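You operate a simulated robot arm through the tools that you are given. There is no shell and no other tool.

You run a simulated two-armed robot. Do the job below in one go: nothing can be reset, and whatever is moved stays where it is left.

Task
Open the left yellow drawer, take the date card with the earliest date from the card rack and leave it on top of the black net pot on the top of the lab bench, then shut the drawer. Close the seeder hopper lid. Stack the seed tin marked "lollo" from the top of the long bench on top of the seed tin marked "crisp". Open the right red drawer, take the yellow sleeve on the top of the lab bench and put it away in the inside of the right red drawer and shut the drawer again. Take the yellow water cup from the top of the seed test bench and leave it on the lid rest. Open the right grey drawer, take the brush from the top of the seed test bench and put it in the inside of the right grey drawer and shut the drawer again. The order is free.
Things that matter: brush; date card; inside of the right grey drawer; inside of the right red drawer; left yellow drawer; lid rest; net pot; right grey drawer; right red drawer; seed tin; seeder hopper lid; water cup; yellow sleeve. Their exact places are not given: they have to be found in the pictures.

The check looks at the end state, three seconds after you hand in, the way a careful person would. Anything else that was tipped, shoved, dropped, spilled or broken makes it a failure. Lids that push on must go on centred and level and be pressed home; caps that screw on are set level and turned clockwise until they are tight.

Robot
Two 6-joint arms with two-finger parallel grippers on one trunk, on a base that drives. Base frame: it is fixed to the floor where the robot stands at the start and does not move with it; the origin is under the middle of the robot, x ahead of it, y to its left, z up. Units: m, rad, N and s.
The left shoulder is at the start at [0.05, 0.17, 1.11], the right one opposite. Each reaches about 1.092 m from its shoulder. Places, roughly: brush (6x10x5 cm) [-1.2, -1.2, 0.8]; date card [0.75, 0.25, 0.75]; inside of the right grey drawer [-1.4, -0.1, 0.7]; inside of the right red drawer [-5.8, -0.4, 0.7]; left yellow drawer [0.8, 0.2, 0.7]; lid rest (29x21 cm) [-0.6, -0.94, 0.84]; net pot (6x6x5 cm) [0, -2.2, 0.8]; right grey drawer [-1.4, -0.1, 0.7]; right red drawer [-5.7, -0.5, 0.7]; seed tin [0.5, -1.75, 0.75]; seeder hopper lid [1.2, 0.1, 1.1]; water cup [-1.25, -1.25, 0.75]; yellow sleeve (7x7x6 cm) [-0.2, -1.9, 0.8]. Payload 1.57 kg a hand.
The tool frame of a hand sits at the grasp point between the pads (the TCP): z along the fingers, y along the line on which they close. The tips reach 0.03 m beyond it. Largest opening 0.08 m; finger width 0.017, thickness 0.012; the body of the gripper, 0.04 by 0.082 m, starts 0.08 m behind the TCP.
Orientation is told as [roll, pitch, yaw] about the base's x, y, z axes, in that order, counted from this pose: with the fingers straight down and closing along the base's y, the tool's x points along the base's -x, its y along +y and its z along -z.

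Tools
- The arms move only by the tool jog_arm. It takes "left_increments", "right_increments" or both (then of equal length, played together; a hand with none holds still); each is a list of rows, each an object of numbers (a shift or turn left out is 0, a gripper value left out holds the last): "fingers": the closure, from 0 (fully open) to 1 (shut); "x", "y", "z": the shift along the tool's x, y, z in m; "wx", "wy", "wz": the turn, a rotation vector about the tool's x, y, z in rad. In form: [{"fingers": .., "x": .., "y": .., "z": .., "wx": .., "wy": .., "wz": ..}, ...]. A call has 1 to 20 rows; each row shifts and turns the commanded pose from where the row before left it, along the tool's axes as they then stand. Each row takes 0.2 s and may step no farther than 0.05 m and 0.15 rad from the row before; otherwise, or with a gripper value out of range, the whole call is refused. A pose out of reach is approached as far as the arm can. The call stops where the force on the tool passes 40 N (or 10 N more than at its start, if that is more) or the arm is blocked; 0.2 s more then pass. Each finger travels about 0.045 m/s and halts on what it meets, pressing with about 35 N; the grip force reading is that of the motor and also rises with nothing between the fingers. The clock runs only during rows and for 0.2 s after the last one: add rows that do not move to give the fingers time. The reply holds the time, the measured pose of the TCP, the force on the tool along the base axes, the opening and the grip force, in the units named above and with some noise, with the torque about the TCP (base axes, N m) and any sound that the robot's microphone picked up, and new pictures: "pictures" is both (left out), scene, wrist or none (wrist: the cameras of the hands that moved).
- Cameras (640 x 400 px; columns grow to the right, rows downward): "scene" is now at [-0.002, 0.0115, 1.6447]; the picture's right is [0.41, -0.91, -0.00], its down [-0.85, -0.38, -0.36] and it looks along [0.33, 0.15, -0.93] (base axes); focal length 214 px, centre (320, 200). "left" rides on the left gripper at [0.072, 0.007, -0.122] in its tool frame; the picture's right is [-0.09, 1.00, 0.00], its down [-0.84, -0.08, -0.54] and it looks along [-0.54, -0.05, 0.84] (tool axes); focal length 238 px, centre (320, 200). "right" rides on the right gripper at [0.072, -0.007, -0.122] in its tool frame; the picture's right is [0.09, 1.00, 0.00], its down [-0.84, 0.08, -0.54] and it looks along [-0.54, 0.05, 0.84] (tool axes); focal length 238 px, centre (320, 200).
- slide_trunk(by): slides the trunk up (or, below 0, down) by that many m; the arms and the scene camera ride with it, the base frame stays. It gives what a move gives, with no picture.
- roll_base(legs): drives the robot by 1 to 6 legs, each [ahead, left, turn to the left] in m, m and rad, along the robot's own axes; the way and the turn of a leg run together, so that a leg with both is an arc; at most 1.5 m and 3.142 rad a leg. The arms and the cameras ride along, it lands a little off, and it stops where it bumps. It gives what a move gives, and a new picture of the scene camera.
- turn_head(pan, tilt): turns the head with the scene camera to pan (to the left, within 1.501 rad either way) and tilt (down, from -0.506 to 1.204), counted from straight ahead of the robot. It gives what a move gives, and a new picture of the scene camera.
- probe_pixels(camera, pixels): for up to 12 pixels [column, row] of the newest picture of that camera ("zoom" is the newest enlarged one), the place [x, y, z] in the base frame of the surface seen there, good to about 0.003 m, but the place of the scene camera against the robot may be out by one fixed shift of up to 0.025 m in any direction. No time passes.
- close_up(camera, box): a new picture of the part [left, top, right, bottom] of that camera's present view, enlarged. No time passes.
- close_job(): hands the job in; it is judged then, once.

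Open the grippers and draw the arms clear of the work before you hand the job in, unless the task says otherwise.

The tools are called after "Call:" by a JSON object that holds its "method" and its "body". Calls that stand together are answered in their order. jog_arm: Moves the arms, as the interface text tells. Its arguments: {"type":"object","properties":{"left_increments":{"type":"array"},"right_increments":{"type":"array"},"pictures":{"type":"string","enum":["both","scene","wrist","none"]}},"required":[]} The other tools are called the same way: slide_trunk (by) slides the trunk up or down; roll_base (legs) drives the base; turn_head (pan, tilt) turns the head that bears the scene camera; probe_pixels (camera, pixels) gives the place of the surface under pixels of a picture; close_up (camera, box) takes an enlarged picture of a part of a camera's view; close_job () hands the job in.

At the start:

```text
time_s: 0.0
left_ee_pos: [0.6995, 0.0234, 0.9994]
left_orientation: [-0.001, -0.001, 0.002]
left_wrist_force: [-0.7, 0.2, -0.8]
left_wrist_torque: [0.0, -0.01, -0.01]
left_width: 0.08
left_gripper_force: 0.1
right_ee_pos: [0.466, -0.5621, 1.0]
right_orientation: [0.001, 0.0, -0.002]
right_wrist_force: [-0.7, -0.6, -0.8]
right_wrist_torque: [-0.01, -0.02, -0.01]
right_width: 0.0804
right_gripper_force: 0.0
trunk travel left (down, up): [-0.725, 0.245]
robot x, y, heading: [0.0033, 0.002, 0.001]
head pan, tilt: [0.422, 1.201]
```

scene: 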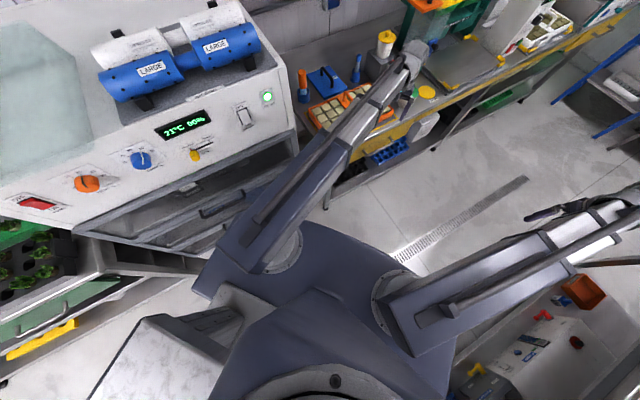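
right: 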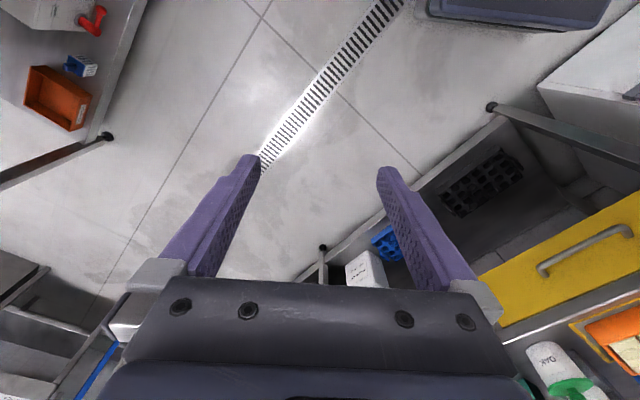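
left: 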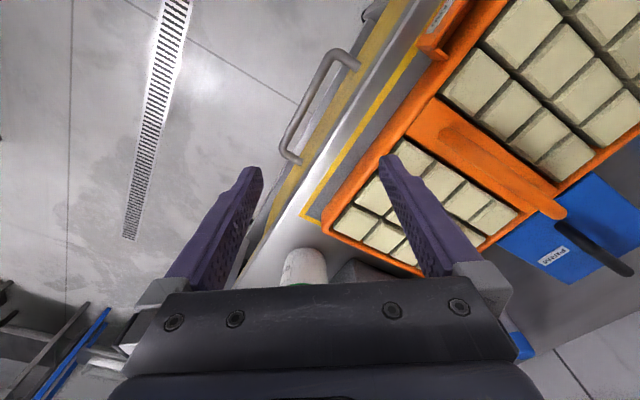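

The scene shows an incubator at left and a bench with orange trays ahead-right. I'll look around with the head first.

Call:
{"method": "turn_head", "body": {"pan": 0.0, "tilt": 0.5}}

Call:
{"method": "turn_head", "body": {"pan": -1.2, "tilt": 0.5}}

Call:
{"method": "turn_head", "body": {"pan": 1.2, "tilt": 0.5}}

```text
time_s: 1.1
left_ee_pos: [0.6988, 0.0244, 1.0003]
left_orientation: [0.001, -0.002, 0.001]
left_wrist_force: [-0.1, -0.1, 0.2]
left_wrist_torque: [0.02, 0.01, 0.01]
left_width: 0.0801
left_gripper_force: 0.0
right_ee_pos: [0.467, -0.5611, 0.9997]
right_orientation: [0.0, -0.002, 0.001]
right_wrist_force: [-0.4, -0.4, 0.2]
right_wrist_torque: [0.0, -0.03, 0.03]
right_width: 0.0801
right_gripper_force: 0.1
trunk travel left (down, up): [-0.725, 0.245]
robot x, y, heading: [0.0045, 0.0014, 0.002]
head pan, tilt: [0.0, 0.499]
```

scene: 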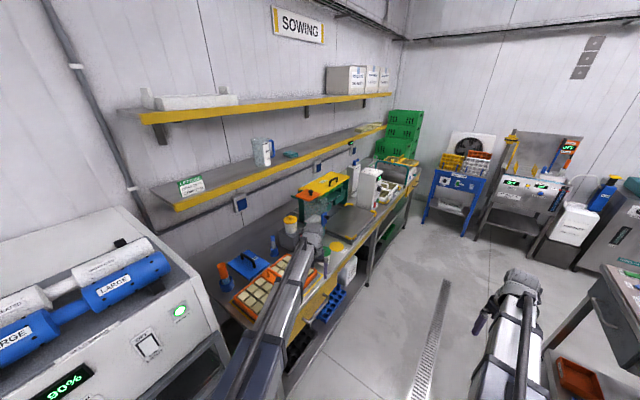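

```text
time_s: 2.5
left_ee_pos: [0.6991, 0.0245, 0.9999]
left_orientation: [0.0, -0.001, -0.001]
left_wrist_force: [0.2, -0.4, 0.0]
left_wrist_torque: [0.02, -0.02, 0.03]
left_width: 0.0797
left_gripper_force: 0.1
right_ee_pos: [0.4672, -0.56, 0.9991]
right_orientation: [-0.001, 0.0, 0.001]
right_wrist_force: [0.6, -0.3, -0.6]
right_wrist_torque: [0.0, 0.01, -0.05]
right_width: 0.0802
right_gripper_force: 0.1
trunk travel left (down, up): [-0.725, 0.245]
robot x, y, heading: [0.0021, -0.0005, 0.003]
head pan, tilt: [-1.201, 0.499]
```

scene: 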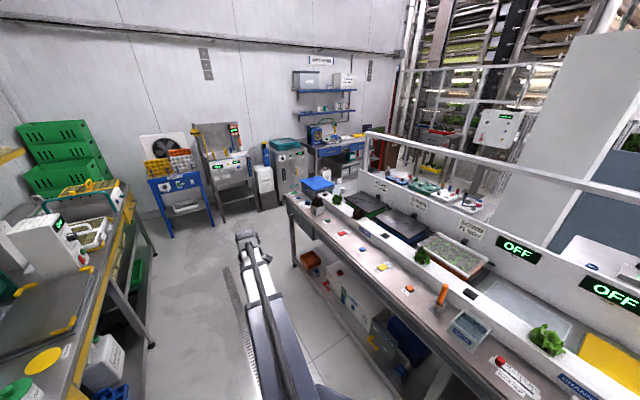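

```text
time_s: 4.7
left_ee_pos: [0.6997, 0.0243, 0.9984]
left_orientation: [0.0, 0.001, 0.0]
left_wrist_force: [0.0, -0.1, -0.1]
left_wrist_torque: [-0.01, 0.01, 0.0]
left_width: 0.0801
left_gripper_force: 0.0
right_ee_pos: [0.4662, -0.561, 0.9996]
right_orientation: [0.001, -0.001, -0.001]
right_wrist_force: [-0.2, -0.4, -0.5]
right_wrist_torque: [-0.01, 0.03, -0.02]
right_width: 0.0799
right_gripper_force: 0.1
trunk travel left (down, up): [-0.725, 0.245]
robot x, y, heading: [0.0012, 0.0026, -0.002]
head pan, tilt: [1.201, 0.499]
```

scene: 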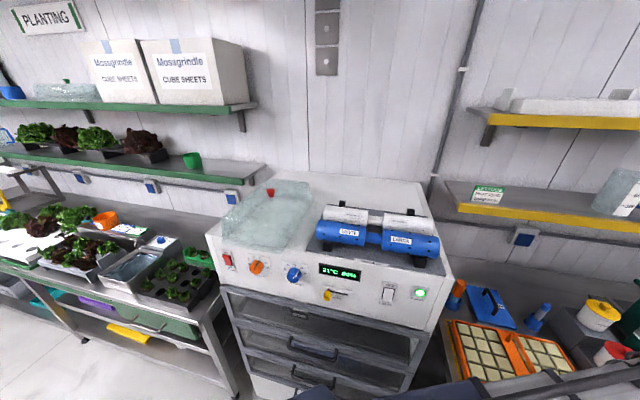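

I'm mapping the room; next I look further right/back and then probe.

Call:
{"method": "turn_head", "body": {"pan": -1.5, "tilt": 0.7}}

Call:
{"method": "probe_pixels", "body": {"camera": "scene", "pixels": [[100, 200], [200, 200], [300, 200], [400, 200], [500, 200], [600, 200], [100, 350], [200, 350], [300, 350], [400, 350], [500, 350], [600, 350]]}}

Call:
{"method": "turn_head", "body": {"pan": 1.5, "tilt": 0.6}}

```text
time_s: 7.1
left_ee_pos: [0.6988, 0.0253, 1.0004]
left_orientation: [-0.001, 0.0, -0.002]
left_wrist_force: [0.5, -1.0, 0.1]
left_wrist_torque: [-0.04, 0.0, 0.01]
left_width: 0.0803
left_gripper_force: 0.2
right_ee_pos: [0.4661, -0.5602, 0.9997]
right_orientation: [-0.001, 0.0, 0.0]
right_wrist_force: [-0.3, 0.6, -1.0]
right_wrist_torque: [-0.01, 0.0, -0.01]
right_width: 0.0801
right_gripper_force: 0.1
trunk travel left (down, up): [-0.725, 0.245]
robot x, y, heading: [-0.0008, -0.0027, 0.001]
head pan, tilt: [-1.499, 0.7]
```

scene: 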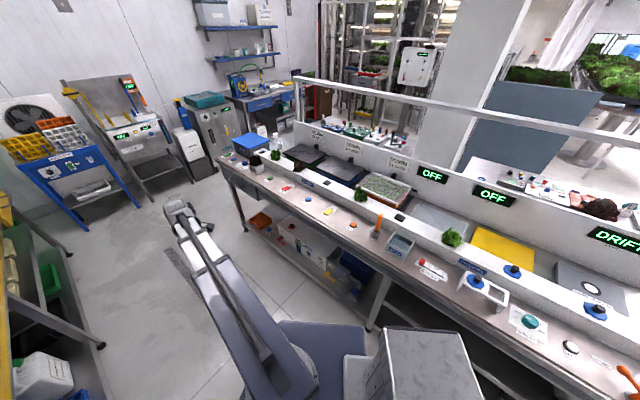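

```text
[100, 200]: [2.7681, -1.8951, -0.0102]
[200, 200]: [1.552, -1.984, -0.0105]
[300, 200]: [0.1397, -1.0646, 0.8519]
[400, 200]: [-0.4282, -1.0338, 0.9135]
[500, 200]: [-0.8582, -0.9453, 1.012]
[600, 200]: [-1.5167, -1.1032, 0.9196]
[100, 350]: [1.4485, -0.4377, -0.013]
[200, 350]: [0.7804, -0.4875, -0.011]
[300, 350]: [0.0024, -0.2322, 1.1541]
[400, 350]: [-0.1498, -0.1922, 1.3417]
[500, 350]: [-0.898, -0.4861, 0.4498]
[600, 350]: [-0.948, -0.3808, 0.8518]
```

```text
time_s: 9.7
left_ee_pos: [0.6996, 0.0227, 0.9998]
left_orientation: [-0.001, -0.001, 0.0]
left_wrist_force: [-1.4, 0.0, 0.5]
left_wrist_torque: [0.01, -0.03, 0.03]
left_width: 0.0799
left_gripper_force: 0.1
right_ee_pos: [0.4681, -0.5616, 1.0]
right_orientation: [0.001, -0.001, 0.0]
right_wrist_force: [-0.5, 0.6, -0.6]
right_wrist_torque: [0.0, 0.03, -0.03]
right_width: 0.0803
right_gripper_force: 0.0
trunk travel left (down, up): [-0.725, 0.245]
robot x, y, heading: [-0.0007, 0.0009, -0.003]
head pan, tilt: [1.499, 0.6]
```

scene: 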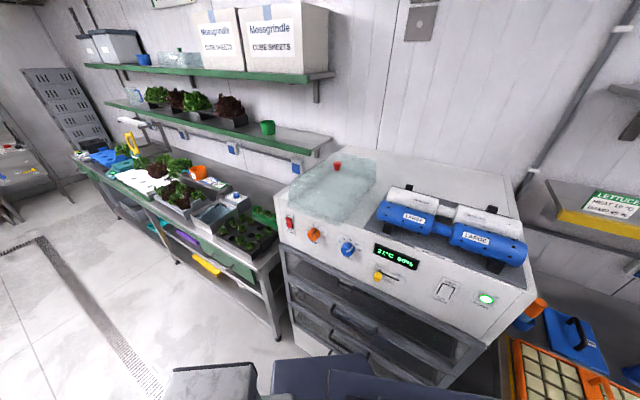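

I'll probe the room with a wider survey to the right.

Call:
{"method": "turn_head", "body": {"pan": -1.5, "tilt": 0.4}}

Call:
{"method": "probe_pixels", "body": {"camera": "scene", "pixels": [[290, 120], [240, 165], [330, 165], [370, 190], [420, 220], [430, 250], [480, 260], [540, 290], [600, 300], [520, 330], [450, 330], [230, 130]]}}

Call:
{"method": "close_up", "body": {"camera": "scene", "box": [380, 60, 640, 220]}}

Call:
{"method": "close_up", "body": {"camera": "scene", "box": [200, 60, 400, 185]}}

Call:
{"method": "close_up", "body": {"camera": "scene", "box": [380, 220, 640, 382]}}

```text
time_s: 12.3
left_ee_pos: [0.699, 0.0239, 0.9996]
left_orientation: [0.002, -0.001, 0.001]
left_wrist_force: [-0.5, 0.7, -0.4]
left_wrist_torque: [0.03, -0.03, 0.04]
left_width: 0.0802
left_gripper_force: 0.2
right_ee_pos: [0.467, -0.5609, 1.0001]
right_orientation: [0.0, 0.001, -0.001]
right_wrist_force: [-0.2, -0.3, -0.1]
right_wrist_torque: [0.02, 0.02, 0.02]
right_width: 0.0799
right_gripper_force: 0.1
trunk travel left (down, up): [-0.725, 0.245]
robot x, y, heading: [0.002, 0.0036, -0.003]
head pan, tilt: [-1.499, 0.4]
```

scene: 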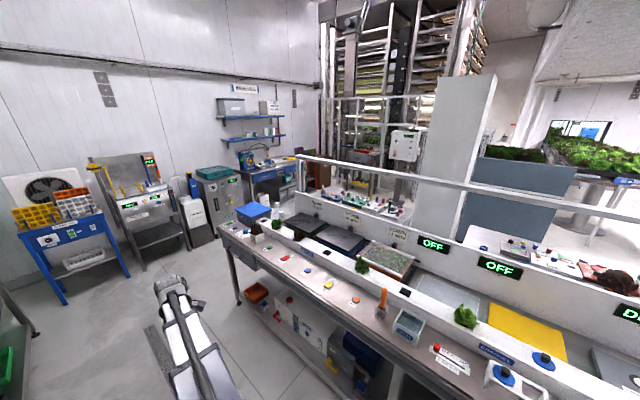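

```text
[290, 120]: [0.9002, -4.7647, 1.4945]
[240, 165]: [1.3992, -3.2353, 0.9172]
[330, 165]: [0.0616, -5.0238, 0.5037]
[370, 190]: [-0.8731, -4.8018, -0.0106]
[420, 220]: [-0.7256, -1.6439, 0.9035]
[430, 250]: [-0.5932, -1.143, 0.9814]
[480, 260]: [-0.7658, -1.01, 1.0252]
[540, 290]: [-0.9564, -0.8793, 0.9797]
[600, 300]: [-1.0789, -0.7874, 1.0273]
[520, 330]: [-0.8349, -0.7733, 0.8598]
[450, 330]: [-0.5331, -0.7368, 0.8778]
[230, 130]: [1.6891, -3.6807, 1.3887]
```

```text
2.46 times, centred on (510, 140) of scene
```

zoom: 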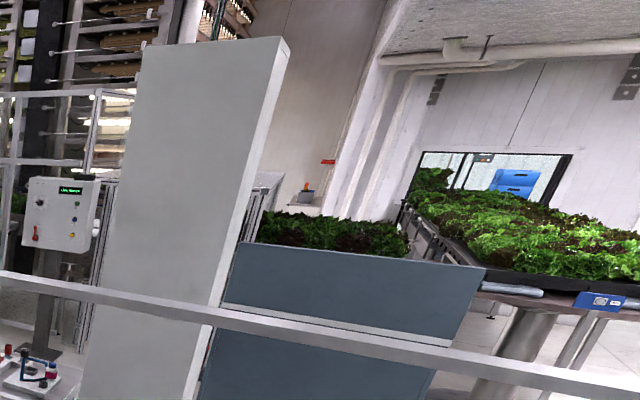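

```text
3.20 times, centred on (300, 122) of scene
```

zoom: 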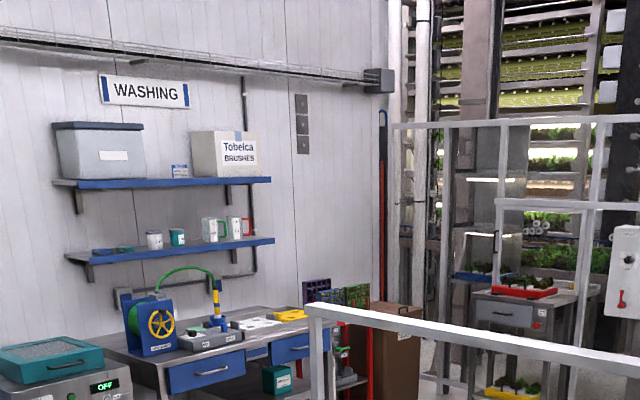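

```text
2.46 times, centred on (510, 301) of scene
```

zoom: 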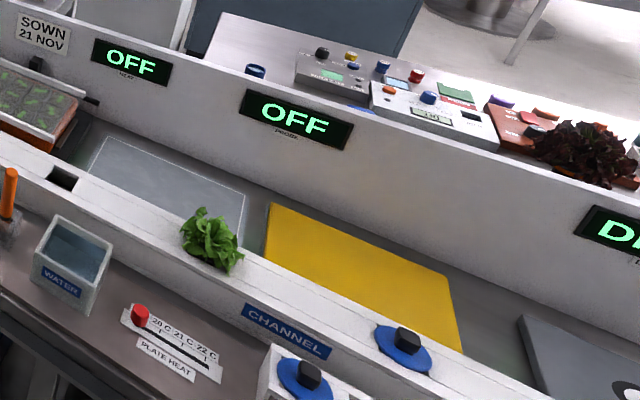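

Let me pin down bench edges.

Call:
{"method": "probe_pixels", "body": {"camera": "scene", "pixels": [[222, 228], [300, 292], [400, 370], [300, 160], [252, 212], [281, 204], [250, 95], [100, 245], [45, 240], [140, 200], [210, 175], [270, 165]]}}

Call:
{"method": "close_up", "body": {"camera": "scene", "box": [200, 170, 460, 332]}}

Call:
{"method": "close_up", "body": {"camera": "scene", "box": [0, 140, 260, 302]}}

```text
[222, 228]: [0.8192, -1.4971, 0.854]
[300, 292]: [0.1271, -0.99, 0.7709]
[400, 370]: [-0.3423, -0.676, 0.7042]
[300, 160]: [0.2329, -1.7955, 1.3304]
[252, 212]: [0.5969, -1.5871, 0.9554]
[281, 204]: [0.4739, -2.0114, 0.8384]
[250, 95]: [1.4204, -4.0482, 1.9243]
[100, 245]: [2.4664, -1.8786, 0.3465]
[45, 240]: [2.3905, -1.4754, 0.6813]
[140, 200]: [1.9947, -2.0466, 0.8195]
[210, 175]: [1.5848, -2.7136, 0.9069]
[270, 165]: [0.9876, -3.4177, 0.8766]
```

```text
2.46 times, centred on (330, 251) of scene
```

zoom: 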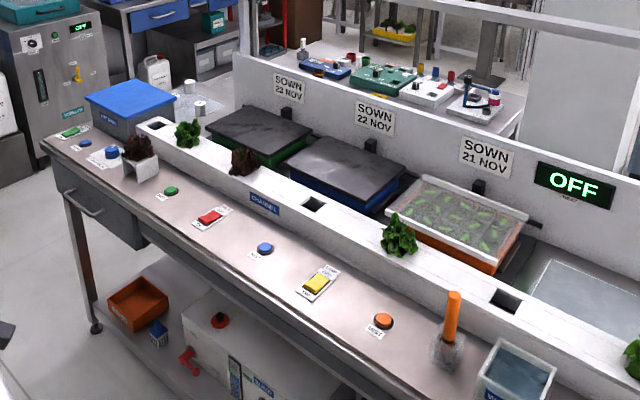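

```text
2.46 times, centred on (130, 221) of scene
```

zoom: 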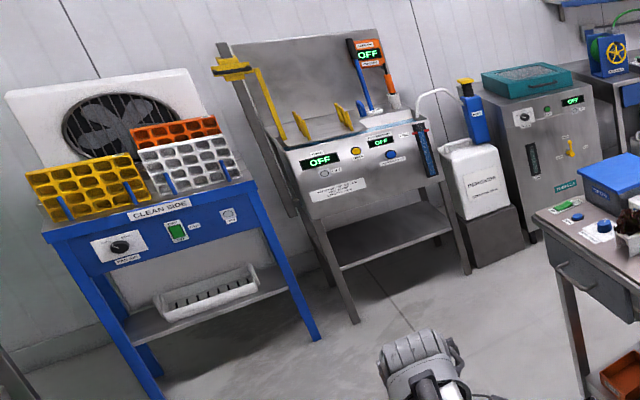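

Long bench, its white tins and partition are mapped. Now I look at the sowing bench ahead for the yellow drawer, rack and hopper lid.

Call:
{"method": "turn_head", "body": {"pan": 0.0, "tilt": 0.7}}

Call:
{"method": "close_up", "body": {"camera": "scene", "box": [180, 120, 440, 282]}}

Call:
{"method": "probe_pixels", "body": {"camera": "zoom", "pixels": [[100, 350], [200, 350], [300, 350], [400, 350], [500, 350], [300, 250], [300, 200], [300, 150], [300, 100], [400, 200], [400, 100], [500, 200]]}}

```text
time_s: 13.9
left_ee_pos: [0.6991, 0.0236, 1.0005]
left_orientation: [-0.001, -0.001, 0.002]
left_wrist_force: [-0.7, 0.1, -0.1]
left_wrist_torque: [0.0, 0.0, -0.02]
left_width: 0.08
left_gripper_force: 0.0
right_ee_pos: [0.4674, -0.5605, 1.0009]
right_orientation: [-0.001, -0.001, 0.0]
right_wrist_force: [0.2, 0.1, 0.2]
right_wrist_torque: [0.02, 0.01, -0.03]
right_width: 0.0797
right_gripper_force: 0.0
trunk travel left (down, up): [-0.725, 0.245]
robot x, y, heading: [-0.0023, 0.0006, 0.0]
head pan, tilt: [0.0, 0.7]
```

scene: 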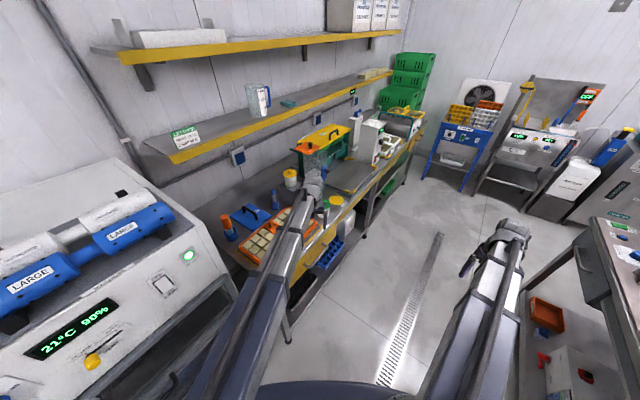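

```text
2.46 times, centred on (310, 201) of scene
```

zoom: 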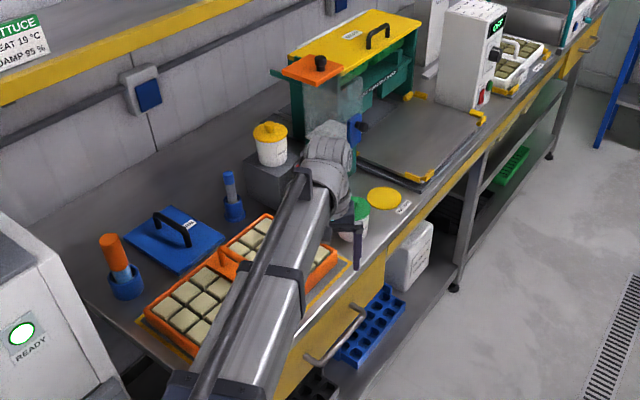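

```text
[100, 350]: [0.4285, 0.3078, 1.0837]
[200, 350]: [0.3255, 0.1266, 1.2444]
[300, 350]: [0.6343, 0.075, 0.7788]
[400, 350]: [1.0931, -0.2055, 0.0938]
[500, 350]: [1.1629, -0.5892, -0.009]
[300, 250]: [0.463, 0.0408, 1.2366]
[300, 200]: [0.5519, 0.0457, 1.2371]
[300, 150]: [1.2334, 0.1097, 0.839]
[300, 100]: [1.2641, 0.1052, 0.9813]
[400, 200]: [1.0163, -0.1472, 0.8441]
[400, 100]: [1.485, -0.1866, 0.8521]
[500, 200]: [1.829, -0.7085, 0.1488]
```

The left arm occludes the hopper. I'll tuck both hands back toward the body (tool +x = base −x) and up a bit, to free the view and allow turning.

Call:
{"method": "jog_arm", "body": {"left_increments": [{"z": -0.05}, {"x": 0.04, "z": -0.02}, {"x": 0.04}, {"x": 0.04}, {"x": 0.04}, {"x": 0.04}, {"x": 0.04}, {"x": 0.04}], "right_increments": [{"z": -0.05}, {"y": 0.04, "z": -0.02}, {"y": 0.04}, {"y": 0.04}, {"y": 0.04}, {"y": 0.04}, {"y": 0.04}, {"x": 0.04}], "pictures": "both"}}

Call:
{"method": "turn_head", "body": {"pan": 0.3, "tilt": 0.8}}

Call:
{"method": "close_up", "body": {"camera": "scene", "box": [240, 40, 500, 202]}}

```text
time_s: 15.7
left_ee_pos: [0.4276, 0.0189, 1.0004]
left_orientation: [0.0, 0.003, -0.001]
left_wrist_force: [-0.2, -0.1, -0.1]
left_wrist_torque: [-0.01, 0.0, 0.01]
left_width: 0.08
left_gripper_force: 0.0
left hand out of reach, approached as far as the arm can: row 1, 2, 8
right_ee_pos: [0.4258, -0.3239, 0.9999]
right_orientation: [0.0, -0.001, 0.0]
right_wrist_force: [-0.4, -0.2, 0.1]
right_wrist_torque: [0.01, -0.03, 0.01]
right_width: 0.0801
right_gripper_force: 0.0
right hand out of reach, approached as far as the arm can: row 1, 2, 8
trunk travel left (down, up): [-0.725, 0.245]
robot x, y, heading: [0.0003, 0.0001, -0.002]
head pan, tilt: [0.0, 0.7]
```

scene: 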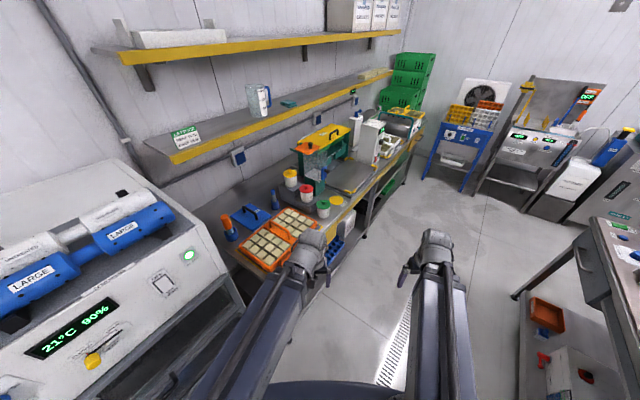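
right: 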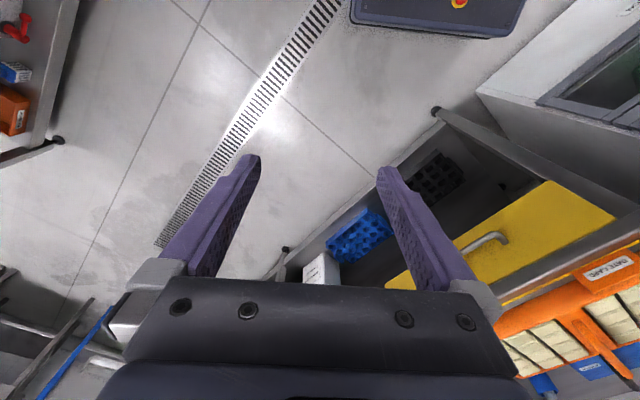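
left: 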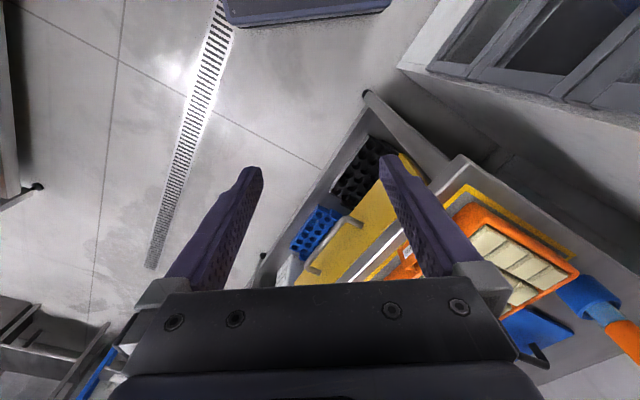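

```text
time_s: 16.5
left_ee_pos: [0.4295, 0.0194, 0.9993]
left_orientation: [0.001, 0.003, -0.001]
left_wrist_force: [0.3, -0.6, 0.0]
left_wrist_torque: [0.04, -0.01, 0.0]
left_width: 0.08
left_gripper_force: 0.0
right_ee_pos: [0.4271, -0.323, 1.0006]
right_orientation: [-0.001, 0.002, 0.0]
right_wrist_force: [0.3, 0.0, -0.9]
right_wrist_torque: [0.02, 0.02, 0.01]
right_width: 0.0801
right_gripper_force: 0.1
trunk travel left (down, up): [-0.725, 0.245]
robot x, y, heading: [-0.0011, 0.0009, -0.002]
head pan, tilt: [0.3, 0.799]
```

scene: 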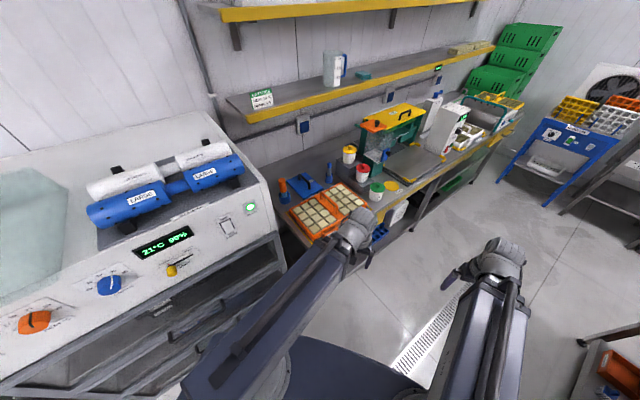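

```text
2.46 times, centred on (370, 121) of scene
```

zoom: 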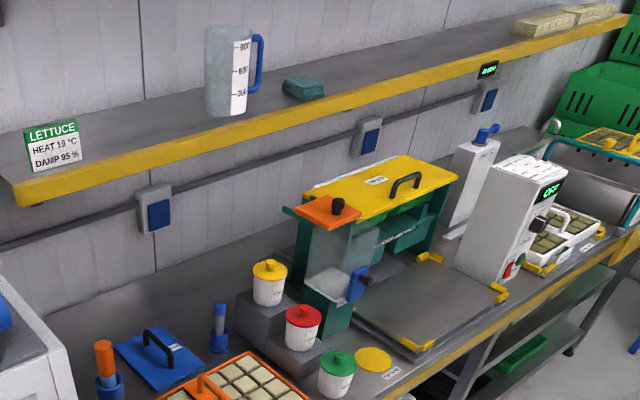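

Zoom in on the hopper with the orange lid and knob at around (378,125).

Call:
{"method": "close_up", "body": {"camera": "scene", "box": [330, 90, 446, 162]}}

Call:
{"method": "probe_pixels", "body": {"camera": "zoom", "pixels": [[240, 190], [190, 200], [270, 220], [250, 165], [230, 165], [210, 230], [260, 330], [330, 190], [440, 240], [250, 170]]}}

```text
5.52 times, centred on (388, 126) of scene
```

zoom: 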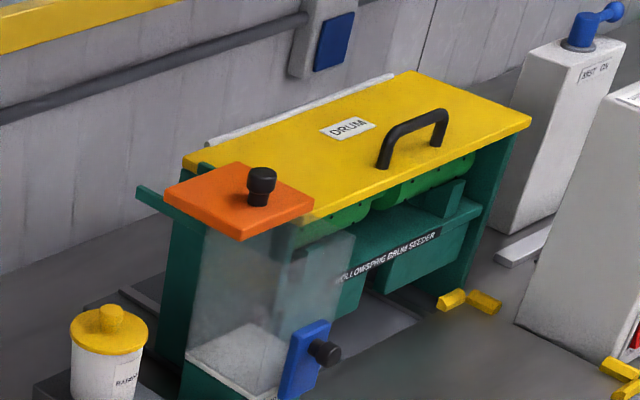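

```text
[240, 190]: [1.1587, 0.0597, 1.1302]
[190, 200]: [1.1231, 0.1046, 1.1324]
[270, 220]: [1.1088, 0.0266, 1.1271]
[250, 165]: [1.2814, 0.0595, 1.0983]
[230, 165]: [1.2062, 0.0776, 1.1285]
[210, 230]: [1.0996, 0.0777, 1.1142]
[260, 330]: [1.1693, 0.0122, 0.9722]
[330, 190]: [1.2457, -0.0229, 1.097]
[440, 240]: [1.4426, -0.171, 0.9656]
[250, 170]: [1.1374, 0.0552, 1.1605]
```

The orange lid looks horizontal at z≈1.13 and shifted off the clear hopper. Let me get bench edge geometry and the yellow drawer front.

Call:
{"method": "close_up", "body": {"camera": "scene", "box": [260, 120, 520, 282]}}

Call:
{"method": "probe_pixels", "body": {"camera": "zoom", "pixels": [[380, 195], [460, 130], [520, 90], [590, 40], [300, 240], [115, 320], [415, 245], [500, 160], [560, 110], [60, 215], [40, 330], [330, 225]]}}

```text
2.46 times, centred on (390, 201) of scene
```

zoom: 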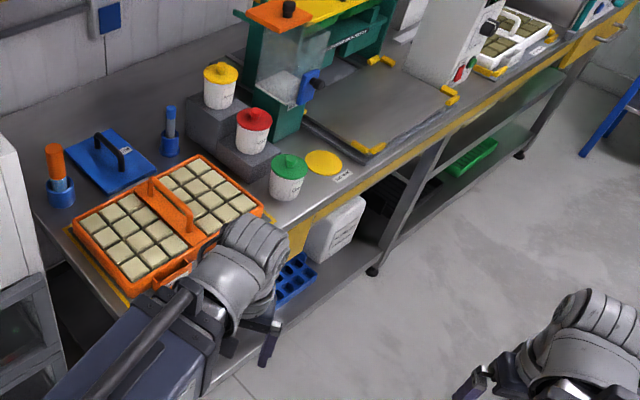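

```text
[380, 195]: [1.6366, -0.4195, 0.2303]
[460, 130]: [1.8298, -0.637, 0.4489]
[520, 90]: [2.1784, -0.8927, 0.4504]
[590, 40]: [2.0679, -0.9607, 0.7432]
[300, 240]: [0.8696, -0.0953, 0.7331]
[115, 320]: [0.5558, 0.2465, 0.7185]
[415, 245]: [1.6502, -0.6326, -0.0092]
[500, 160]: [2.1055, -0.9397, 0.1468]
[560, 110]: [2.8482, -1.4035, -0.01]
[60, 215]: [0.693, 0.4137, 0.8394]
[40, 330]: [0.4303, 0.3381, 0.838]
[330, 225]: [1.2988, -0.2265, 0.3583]
```

The yellow front line gives room angle −0.626 rad. I'll probe the robot base's front edge in the wrist pictures (dark case at the top) to learn its footprint.

Call:
{"method": "probe_pixels", "body": {"camera": "right", "pixels": [[355, 18], [440, 30], [510, 28], [460, 3]]}}

Call:
{"method": "probe_pixels", "body": {"camera": "left", "pixels": [[230, 20], [300, 18], [385, 6], [400, 260], [350, 225], [465, 160], [475, 215]]}}

```text
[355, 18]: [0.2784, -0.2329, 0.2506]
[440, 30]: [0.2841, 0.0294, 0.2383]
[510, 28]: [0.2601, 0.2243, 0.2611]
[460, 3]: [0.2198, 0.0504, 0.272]
```

```text
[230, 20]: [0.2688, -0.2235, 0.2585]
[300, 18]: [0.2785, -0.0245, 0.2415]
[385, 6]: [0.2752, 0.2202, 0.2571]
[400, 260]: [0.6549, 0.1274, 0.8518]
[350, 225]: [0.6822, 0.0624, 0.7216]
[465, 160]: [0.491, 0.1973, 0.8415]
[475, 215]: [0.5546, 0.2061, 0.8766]
```

Base half-size is ~0.28×0.25 m. I drive to the aisle in front of the yellow drawer and turn to face the sowing bench (heading ≈0.945).

Call:
{"method": "roll_base", "body": {"legs": [[0.23, -0.42, 0.0], [0.0, 0.0, 0.945], [-0.1, 0.0, 0.0]]}}

Call:
{"method": "turn_head", "body": {"pan": -0.2, "tilt": 0.9}}

```text
time_s: 22.5
left_ee_pos: [0.4095, -0.1444, 1.0003]
left_orientation: [0.002, 0.0, 0.955]
left_wrist_force: [-0.8, -0.2, -0.3]
left_wrist_torque: [0.04, 0.0, 0.01]
left_width: 0.0799
left_gripper_force: 0.0
right_ee_pos: [0.688, -0.3418, 1.0002]
right_orientation: [0.001, 0.0, 0.956]
right_wrist_force: [-0.7, 0.9, -0.3]
right_wrist_torque: [0.02, -0.02, -0.02]
right_width: 0.0801
right_gripper_force: 0.1
trunk travel left (down, up): [-0.725, 0.245]
robot x, y, heading: [0.1801, -0.5036, 0.96]
head pan, tilt: [0.3, 0.799]
```

scene: 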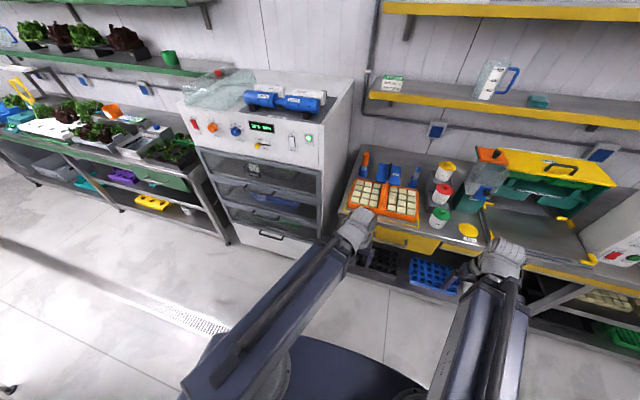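

```text
time_s: 23.5
left_ee_pos: [0.411, -0.1431, 1.0001]
left_orientation: [0.002, 0.001, 0.956]
left_wrist_force: [0.2, -0.3, 0.1]
left_wrist_torque: [-0.01, 0.0, 0.0]
left_width: 0.08
left_gripper_force: 0.0
right_ee_pos: [0.6898, -0.3402, 0.9999]
right_orientation: [0.0, 0.003, 0.956]
right_wrist_force: [0.1, -0.5, -0.2]
right_wrist_torque: [-0.02, 0.01, 0.04]
right_width: 0.08
right_gripper_force: 0.0
trunk travel left (down, up): [-0.725, 0.245]
robot x, y, heading: [0.1816, -0.5059, 0.96]
head pan, tilt: [-0.201, 0.901]
```

scene: 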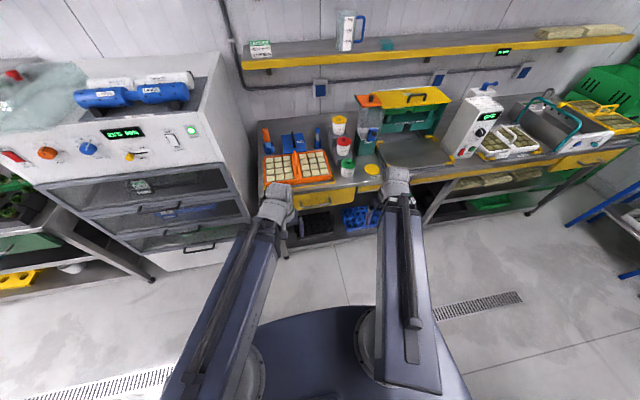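

Now facing the bench; zoom in on the drawer region (270-380, 90-230).

Call:
{"method": "close_up", "body": {"camera": "scene", "box": [255, 130, 415, 230]}}

Call:
{"method": "probe_pixels", "body": {"camera": "zoom", "pixels": [[170, 260], [250, 275], [300, 260], [380, 235], [220, 255], [450, 170], [480, 75], [380, 130], [60, 190], [300, 180]]}}

Call:
{"method": "close_up", "body": {"camera": "scene", "box": [330, 80, 458, 160]}}

Call:
{"method": "close_up", "body": {"camera": "left", "box": [0, 0, 640, 400]}}

Call:
{"method": "close_up", "body": {"camera": "right", "box": [0, 0, 640, 400]}}

```text
4.00 times, centred on (335, 180) of scene
```

zoom: 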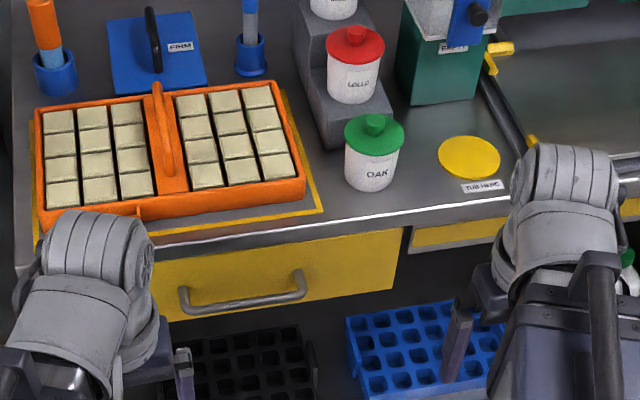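

```text
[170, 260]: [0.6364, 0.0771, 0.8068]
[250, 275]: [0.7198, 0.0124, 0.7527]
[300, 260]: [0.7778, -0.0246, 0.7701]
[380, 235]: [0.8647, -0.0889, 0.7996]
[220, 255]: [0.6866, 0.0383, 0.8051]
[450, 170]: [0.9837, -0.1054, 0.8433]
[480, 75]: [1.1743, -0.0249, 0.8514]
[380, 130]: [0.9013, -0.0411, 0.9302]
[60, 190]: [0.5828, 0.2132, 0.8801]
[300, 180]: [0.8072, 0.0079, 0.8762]
```

```text
5.00 times, centred on (394, 120) of scene
```

zoom: 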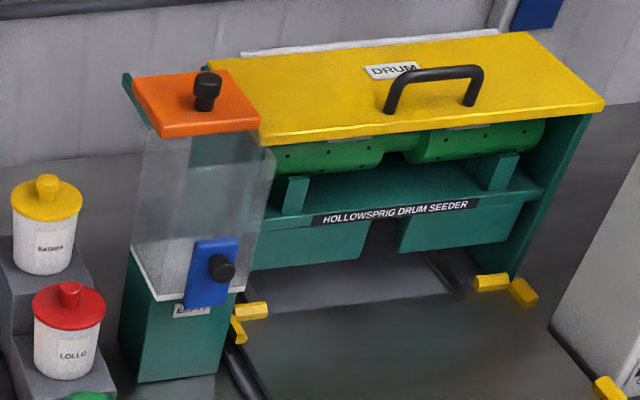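

```text
1.00 times, centred on (320, 200) of left (not enlarged: the box is as wide or as high as the picture)
```

zoom: 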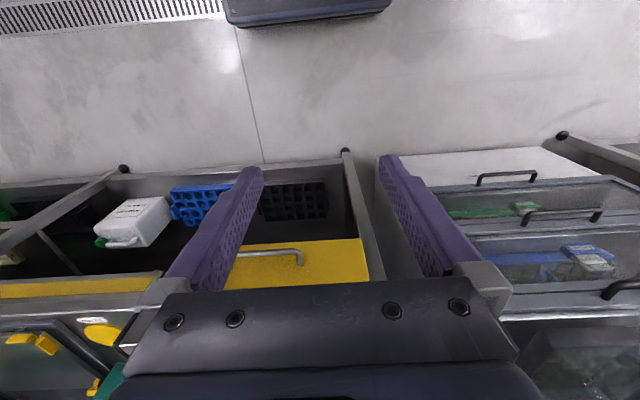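

```text
1.00 times, centred on (320, 200) of right (not enlarged: the box is as wide or as high as the picture)
```

zoom: 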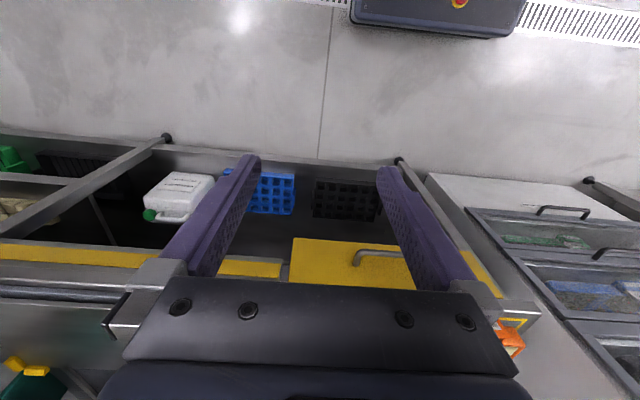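

I'll probe the handle of the yellow drawer and its face using the wrist pictures, where the handle is at about (265,252) left and (370,258) right.

Call:
{"method": "probe_pixels", "body": {"camera": "left", "pixels": [[260, 252], [290, 251], [298, 262], [310, 270], [280, 270], [340, 270], [362, 240], [255, 246], [120, 280]]}}

Call:
{"method": "close_up", "body": {"camera": "left", "box": [220, 220, 380, 320]}}

Call:
{"method": "close_up", "body": {"camera": "right", "box": [260, 220, 420, 320]}}

Call:
{"method": "probe_pixels", "body": {"camera": "zoom", "pixels": [[400, 135], [450, 130], [500, 128], [385, 165], [395, 118], [450, 160], [300, 160], [160, 80], [160, 300], [520, 320]]}}

```text
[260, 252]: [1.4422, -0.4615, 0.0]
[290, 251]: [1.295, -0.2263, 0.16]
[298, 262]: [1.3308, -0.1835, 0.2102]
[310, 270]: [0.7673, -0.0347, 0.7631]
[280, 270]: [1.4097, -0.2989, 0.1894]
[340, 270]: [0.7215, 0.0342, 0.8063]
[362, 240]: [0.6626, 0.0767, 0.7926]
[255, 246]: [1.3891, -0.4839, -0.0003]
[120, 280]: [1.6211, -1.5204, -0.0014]
```

```text
4.00 times, centred on (300, 270) of left
```

zoom: 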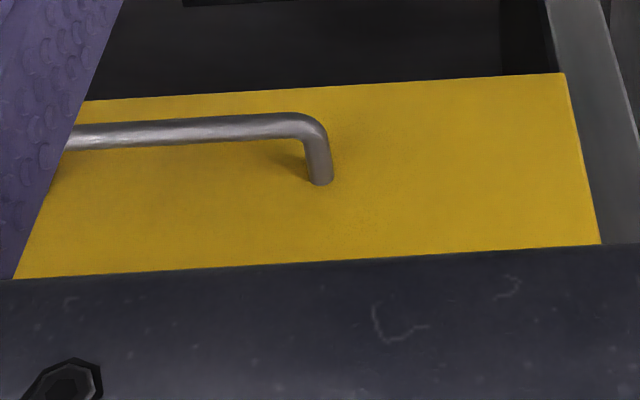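

```text
4.00 times, centred on (340, 270) of right
```

zoom: 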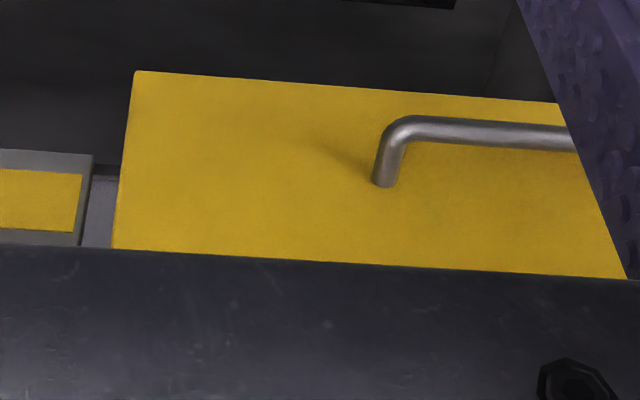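

```text
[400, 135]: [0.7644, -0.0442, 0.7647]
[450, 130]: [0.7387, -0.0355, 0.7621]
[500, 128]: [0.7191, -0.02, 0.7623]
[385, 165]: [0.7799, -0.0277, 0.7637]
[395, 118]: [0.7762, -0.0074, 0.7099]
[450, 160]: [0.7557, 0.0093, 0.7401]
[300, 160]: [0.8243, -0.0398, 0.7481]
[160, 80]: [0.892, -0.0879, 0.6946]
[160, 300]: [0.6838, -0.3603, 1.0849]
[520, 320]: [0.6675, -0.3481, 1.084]
```

Handle bar lies at n≈0.405 (z≈0.76) against face n≈0.451. I need the bench lip position to check gripper body clearance.

Call:
{"method": "close_up", "body": {"camera": "scene", "box": [275, 160, 355, 210]}}

Call:
{"method": "probe_pixels", "body": {"camera": "zoom", "pixels": [[210, 280], [440, 250], [300, 245], [300, 260], [300, 275], [300, 290], [300, 310], [480, 230], [480, 245], [480, 260], [330, 355], [300, 225]]}}

```text
8.00 times, centred on (315, 185) of scene
```

zoom: 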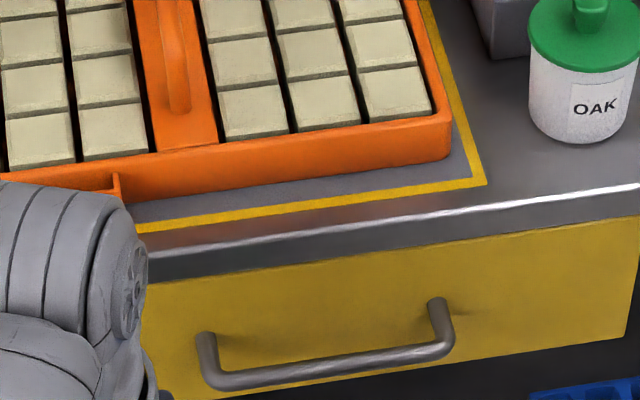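

```text
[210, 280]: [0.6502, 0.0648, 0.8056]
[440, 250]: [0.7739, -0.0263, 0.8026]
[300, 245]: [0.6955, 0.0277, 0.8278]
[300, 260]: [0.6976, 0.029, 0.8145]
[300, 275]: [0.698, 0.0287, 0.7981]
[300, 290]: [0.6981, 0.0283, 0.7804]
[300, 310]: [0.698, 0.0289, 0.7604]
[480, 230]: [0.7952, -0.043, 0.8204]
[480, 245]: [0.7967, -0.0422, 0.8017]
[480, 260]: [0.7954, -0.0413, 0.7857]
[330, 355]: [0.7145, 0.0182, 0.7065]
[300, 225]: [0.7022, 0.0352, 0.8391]
```

The lip is flush with the drawer face. I'll hook the bar with closed left fingers: move to u=0.57, n=0.423 and descend to z≈0.82 first.

Call:
{"method": "jog_arm", "body": {"left_increments": [{"fingers": 1, "x": -0.0423, "y": -0.0224}, {"x": -0.0423, "y": -0.0224}, {"x": -0.0423, "y": -0.0224}, {"x": -0.0423, "y": -0.0224}, {"x": -0.0423, "y": -0.0224}, {"x": -0.0423, "y": -0.0224}, {"x": -0.0423, "y": -0.0224}, {"z": 0.04, "wz": 0.011}, {"z": 0.04}, {"z": 0.04}, {"z": 0.04}, {}, {}]}}

```text
time_s: 26.3
left_ee_pos: [0.7101, 0.008, 0.9998]
left_orientation: [0.001, 0.002, 0.945]
left_wrist_force: [0.1, 0.2, -0.1]
left_wrist_torque: [0.0, 0.0, -0.02]
left_width: 0.0002
left_gripper_force: 21.8
left hand out of reach, approached as far as the arm can: row 8, 9, 10, 11
right_ee_pos: [0.6907, -0.3415, 0.9996]
right_orientation: [0.0, 0.001, 0.955]
right_wrist_force: [0.0, 0.4, -0.2]
right_wrist_torque: [-0.01, 0.01, -0.02]
right_width: 0.0799
right_gripper_force: 0.0
trunk travel left (down, up): [-0.725, 0.245]
robot x, y, heading: [0.1736, -0.506, 0.96]
head pan, tilt: [-0.201, 0.901]
```

scene: 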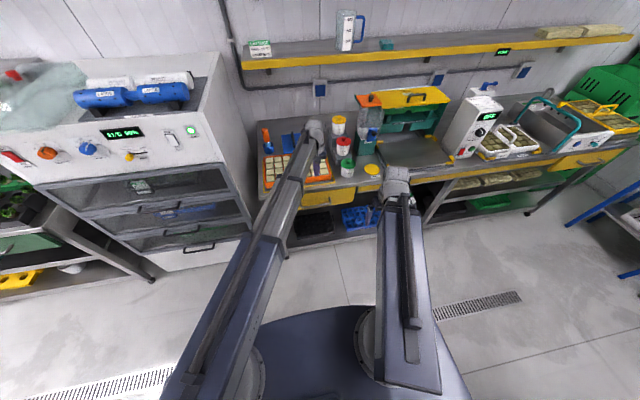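
left: 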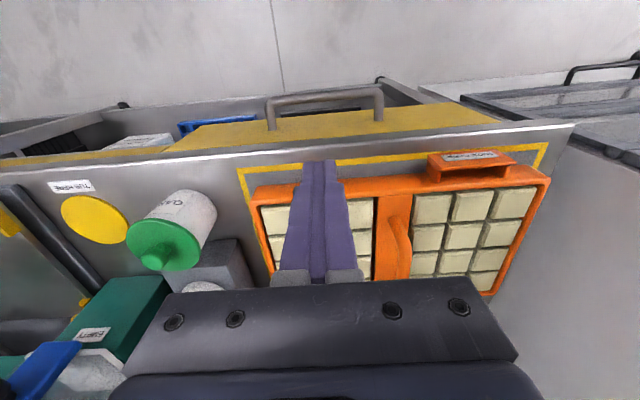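

Hands only travel in height via the trunk (z changes are out of reach with fingers down). I lower the trunk by 0.17 and check.

Call:
{"method": "slide_trunk", "body": {"by": -0.17}}

Call:
{"method": "close_up", "body": {"camera": "left", "box": [160, 20, 480, 220]}}

Call:
{"method": "probe_pixels", "body": {"camera": "zoom", "pixels": [[320, 200], [220, 160], [420, 160], [320, 170], [320, 240], [480, 230], [160, 230]]}}

```text
time_s: 28.2
left_ee_pos: [0.7097, 0.0082, 0.8297]
left_orientation: [0.001, 0.003, 0.947]
left_wrist_force: [-0.9, 0.3, 0.5]
left_wrist_torque: [-0.01, -0.05, 0.02]
left_width: 0.0
left_gripper_force: 20.9
right_ee_pos: [0.6895, -0.3406, 0.83]
right_orientation: [-0.002, 0.002, 0.957]
right_wrist_force: [-1.2, 0.1, 0.4]
right_wrist_torque: [0.0, -0.02, 0.02]
right_width: 0.0803
right_gripper_force: 0.1
trunk travel left (down, up): [-0.555, 0.415]
robot x, y, heading: [0.1779, -0.5049, 0.958]
head pan, tilt: [-0.201, 0.901]
```

```text
2.00 times, centred on (320, 120) of left
```

zoom: 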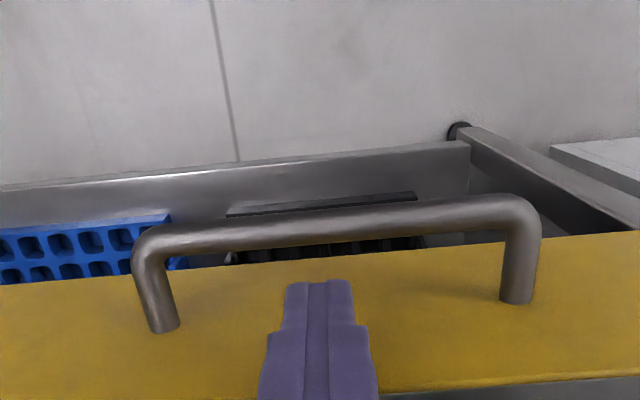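

```text
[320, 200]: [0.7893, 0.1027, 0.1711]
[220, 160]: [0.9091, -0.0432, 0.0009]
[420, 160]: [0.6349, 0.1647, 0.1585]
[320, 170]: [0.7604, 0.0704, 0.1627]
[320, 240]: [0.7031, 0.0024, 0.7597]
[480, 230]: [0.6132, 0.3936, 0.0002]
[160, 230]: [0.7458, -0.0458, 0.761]
```

Handle seen just behind/below the fingertips; let me probe along the bar and face more exactly.

Call:
{"method": "probe_pixels", "body": {"camera": "zoom", "pixels": [[200, 235], [250, 230], [320, 222], [380, 217], [440, 211], [490, 208], [300, 285], [340, 283], [250, 300], [400, 300], [515, 300], [160, 325]]}}

```text
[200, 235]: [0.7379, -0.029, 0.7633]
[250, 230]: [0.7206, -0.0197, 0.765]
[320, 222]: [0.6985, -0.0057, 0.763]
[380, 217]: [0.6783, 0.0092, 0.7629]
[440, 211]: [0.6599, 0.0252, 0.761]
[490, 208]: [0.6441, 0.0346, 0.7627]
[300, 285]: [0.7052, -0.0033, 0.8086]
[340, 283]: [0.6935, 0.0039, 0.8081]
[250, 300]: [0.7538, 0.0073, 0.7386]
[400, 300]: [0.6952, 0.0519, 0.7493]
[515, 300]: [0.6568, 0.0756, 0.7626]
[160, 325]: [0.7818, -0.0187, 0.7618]
```

Bar centre n≈0.407, finger too close to it. I shift 7 mm forward (toward the face), then lower 0.055.

Call:
{"method": "jog_arm", "body": {"left_increments": [{"x": -0.007}, {}], "pictures": "none"}}

Call:
{"method": "slide_trunk", "body": {"by": -0.056}}

Call:
{"method": "close_up", "body": {"camera": "left", "box": [160, 20, 480, 220]}}

```text
time_s: 28.8
left_ee_pos: [0.7139, 0.0145, 0.8302]
left_orientation: [0.002, 0.001, 0.946]
left_wrist_force: [-0.1, -0.4, 0.4]
left_wrist_torque: [-0.06, 0.01, 0.0]
left_width: 0.0003
left_gripper_force: 21.5
right_ee_pos: [0.6898, -0.3408, 0.829]
right_orientation: [0.0, 0.002, 0.956]
right_wrist_force: [-0.3, 0.3, 0.8]
right_wrist_torque: [-0.01, 0.0, 0.01]
right_width: 0.0799
right_gripper_force: 0.1
trunk travel left (down, up): [-0.555, 0.415]
robot x, y, heading: [0.1778, -0.5028, 0.954]
head pan, tilt: [-0.201, 0.901]
```

```text
time_s: 29.8
left_ee_pos: [0.7129, 0.0135, 0.7738]
left_orientation: [0.002, 0.003, 0.946]
left_wrist_force: [-0.6, 0.4, -0.2]
left_wrist_torque: [-0.01, -0.02, -0.01]
left_width: 0.0001
left_gripper_force: 21.4
right_ee_pos: [0.6896, -0.3411, 0.7737]
right_orientation: [-0.001, 0.001, 0.957]
right_wrist_force: [-1.2, 0.0, -0.6]
right_wrist_torque: [-0.02, -0.02, 0.03]
right_width: 0.0799
right_gripper_force: 0.1
trunk travel left (down, up): [-0.499, 0.471]
robot x, y, heading: [0.1805, -0.5035, 0.955]
head pan, tilt: [-0.201, 0.901]
```

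```text
2.00 times, centred on (320, 120) of left
```

zoom: 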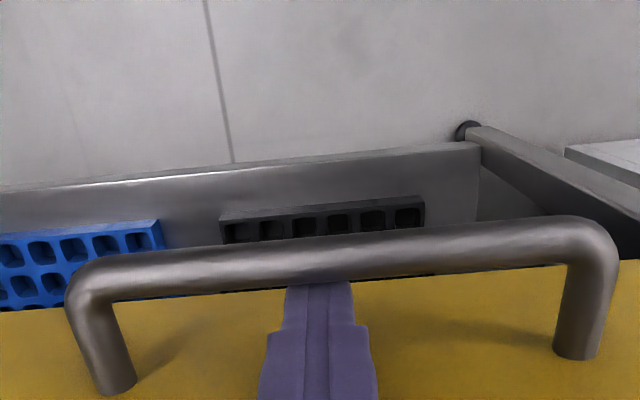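

The fingertips sit behind the bar. Pull back 0.28 m gently.

Call:
{"method": "jog_arm", "body": {"left_increments": [{"x": 0.02}, {"x": 0.026}, {"x": 0.026}, {"x": 0.026}, {"x": 0.026}, {"x": 0.026}, {"x": 0.026}, {"x": 0.026}, {"x": 0.026}, {"x": 0.026}, {"x": 0.026}, {}]}}

```text
time_s: 32.4
left_ee_pos: [0.551, -0.2135, 0.774]
left_orientation: [0.002, 0.003, 0.946]
left_wrist_force: [0.4, 0.4, -0.3]
left_wrist_torque: [-0.03, -0.01, -0.02]
left_width: 0.0
left_gripper_force: 20.9
right_ee_pos: [0.6894, -0.3404, 0.7733]
right_orientation: [0.001, 0.003, 0.956]
right_wrist_force: [-0.2, 1.0, 0.6]
right_wrist_torque: [0.02, -0.02, 0.01]
right_width: 0.0802
right_gripper_force: 0.1
trunk travel left (down, up): [-0.499, 0.471]
robot x, y, heading: [0.1808, -0.5057, 0.956]
head pan, tilt: [-0.201, 0.901]
```

scene: 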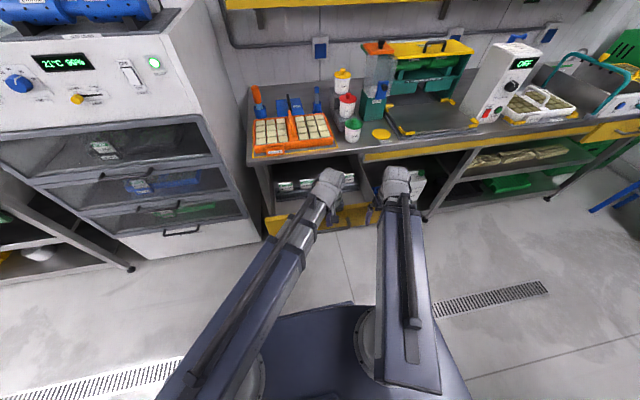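
left: 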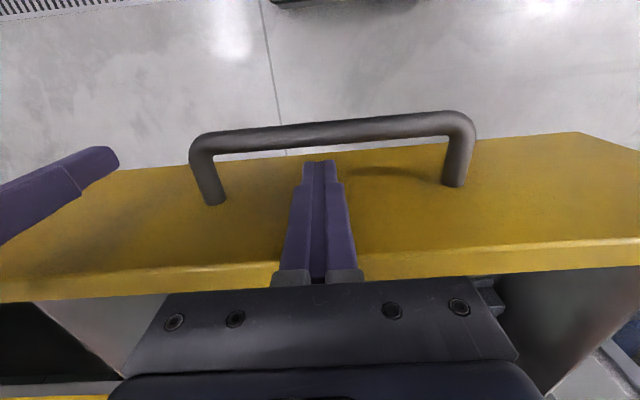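

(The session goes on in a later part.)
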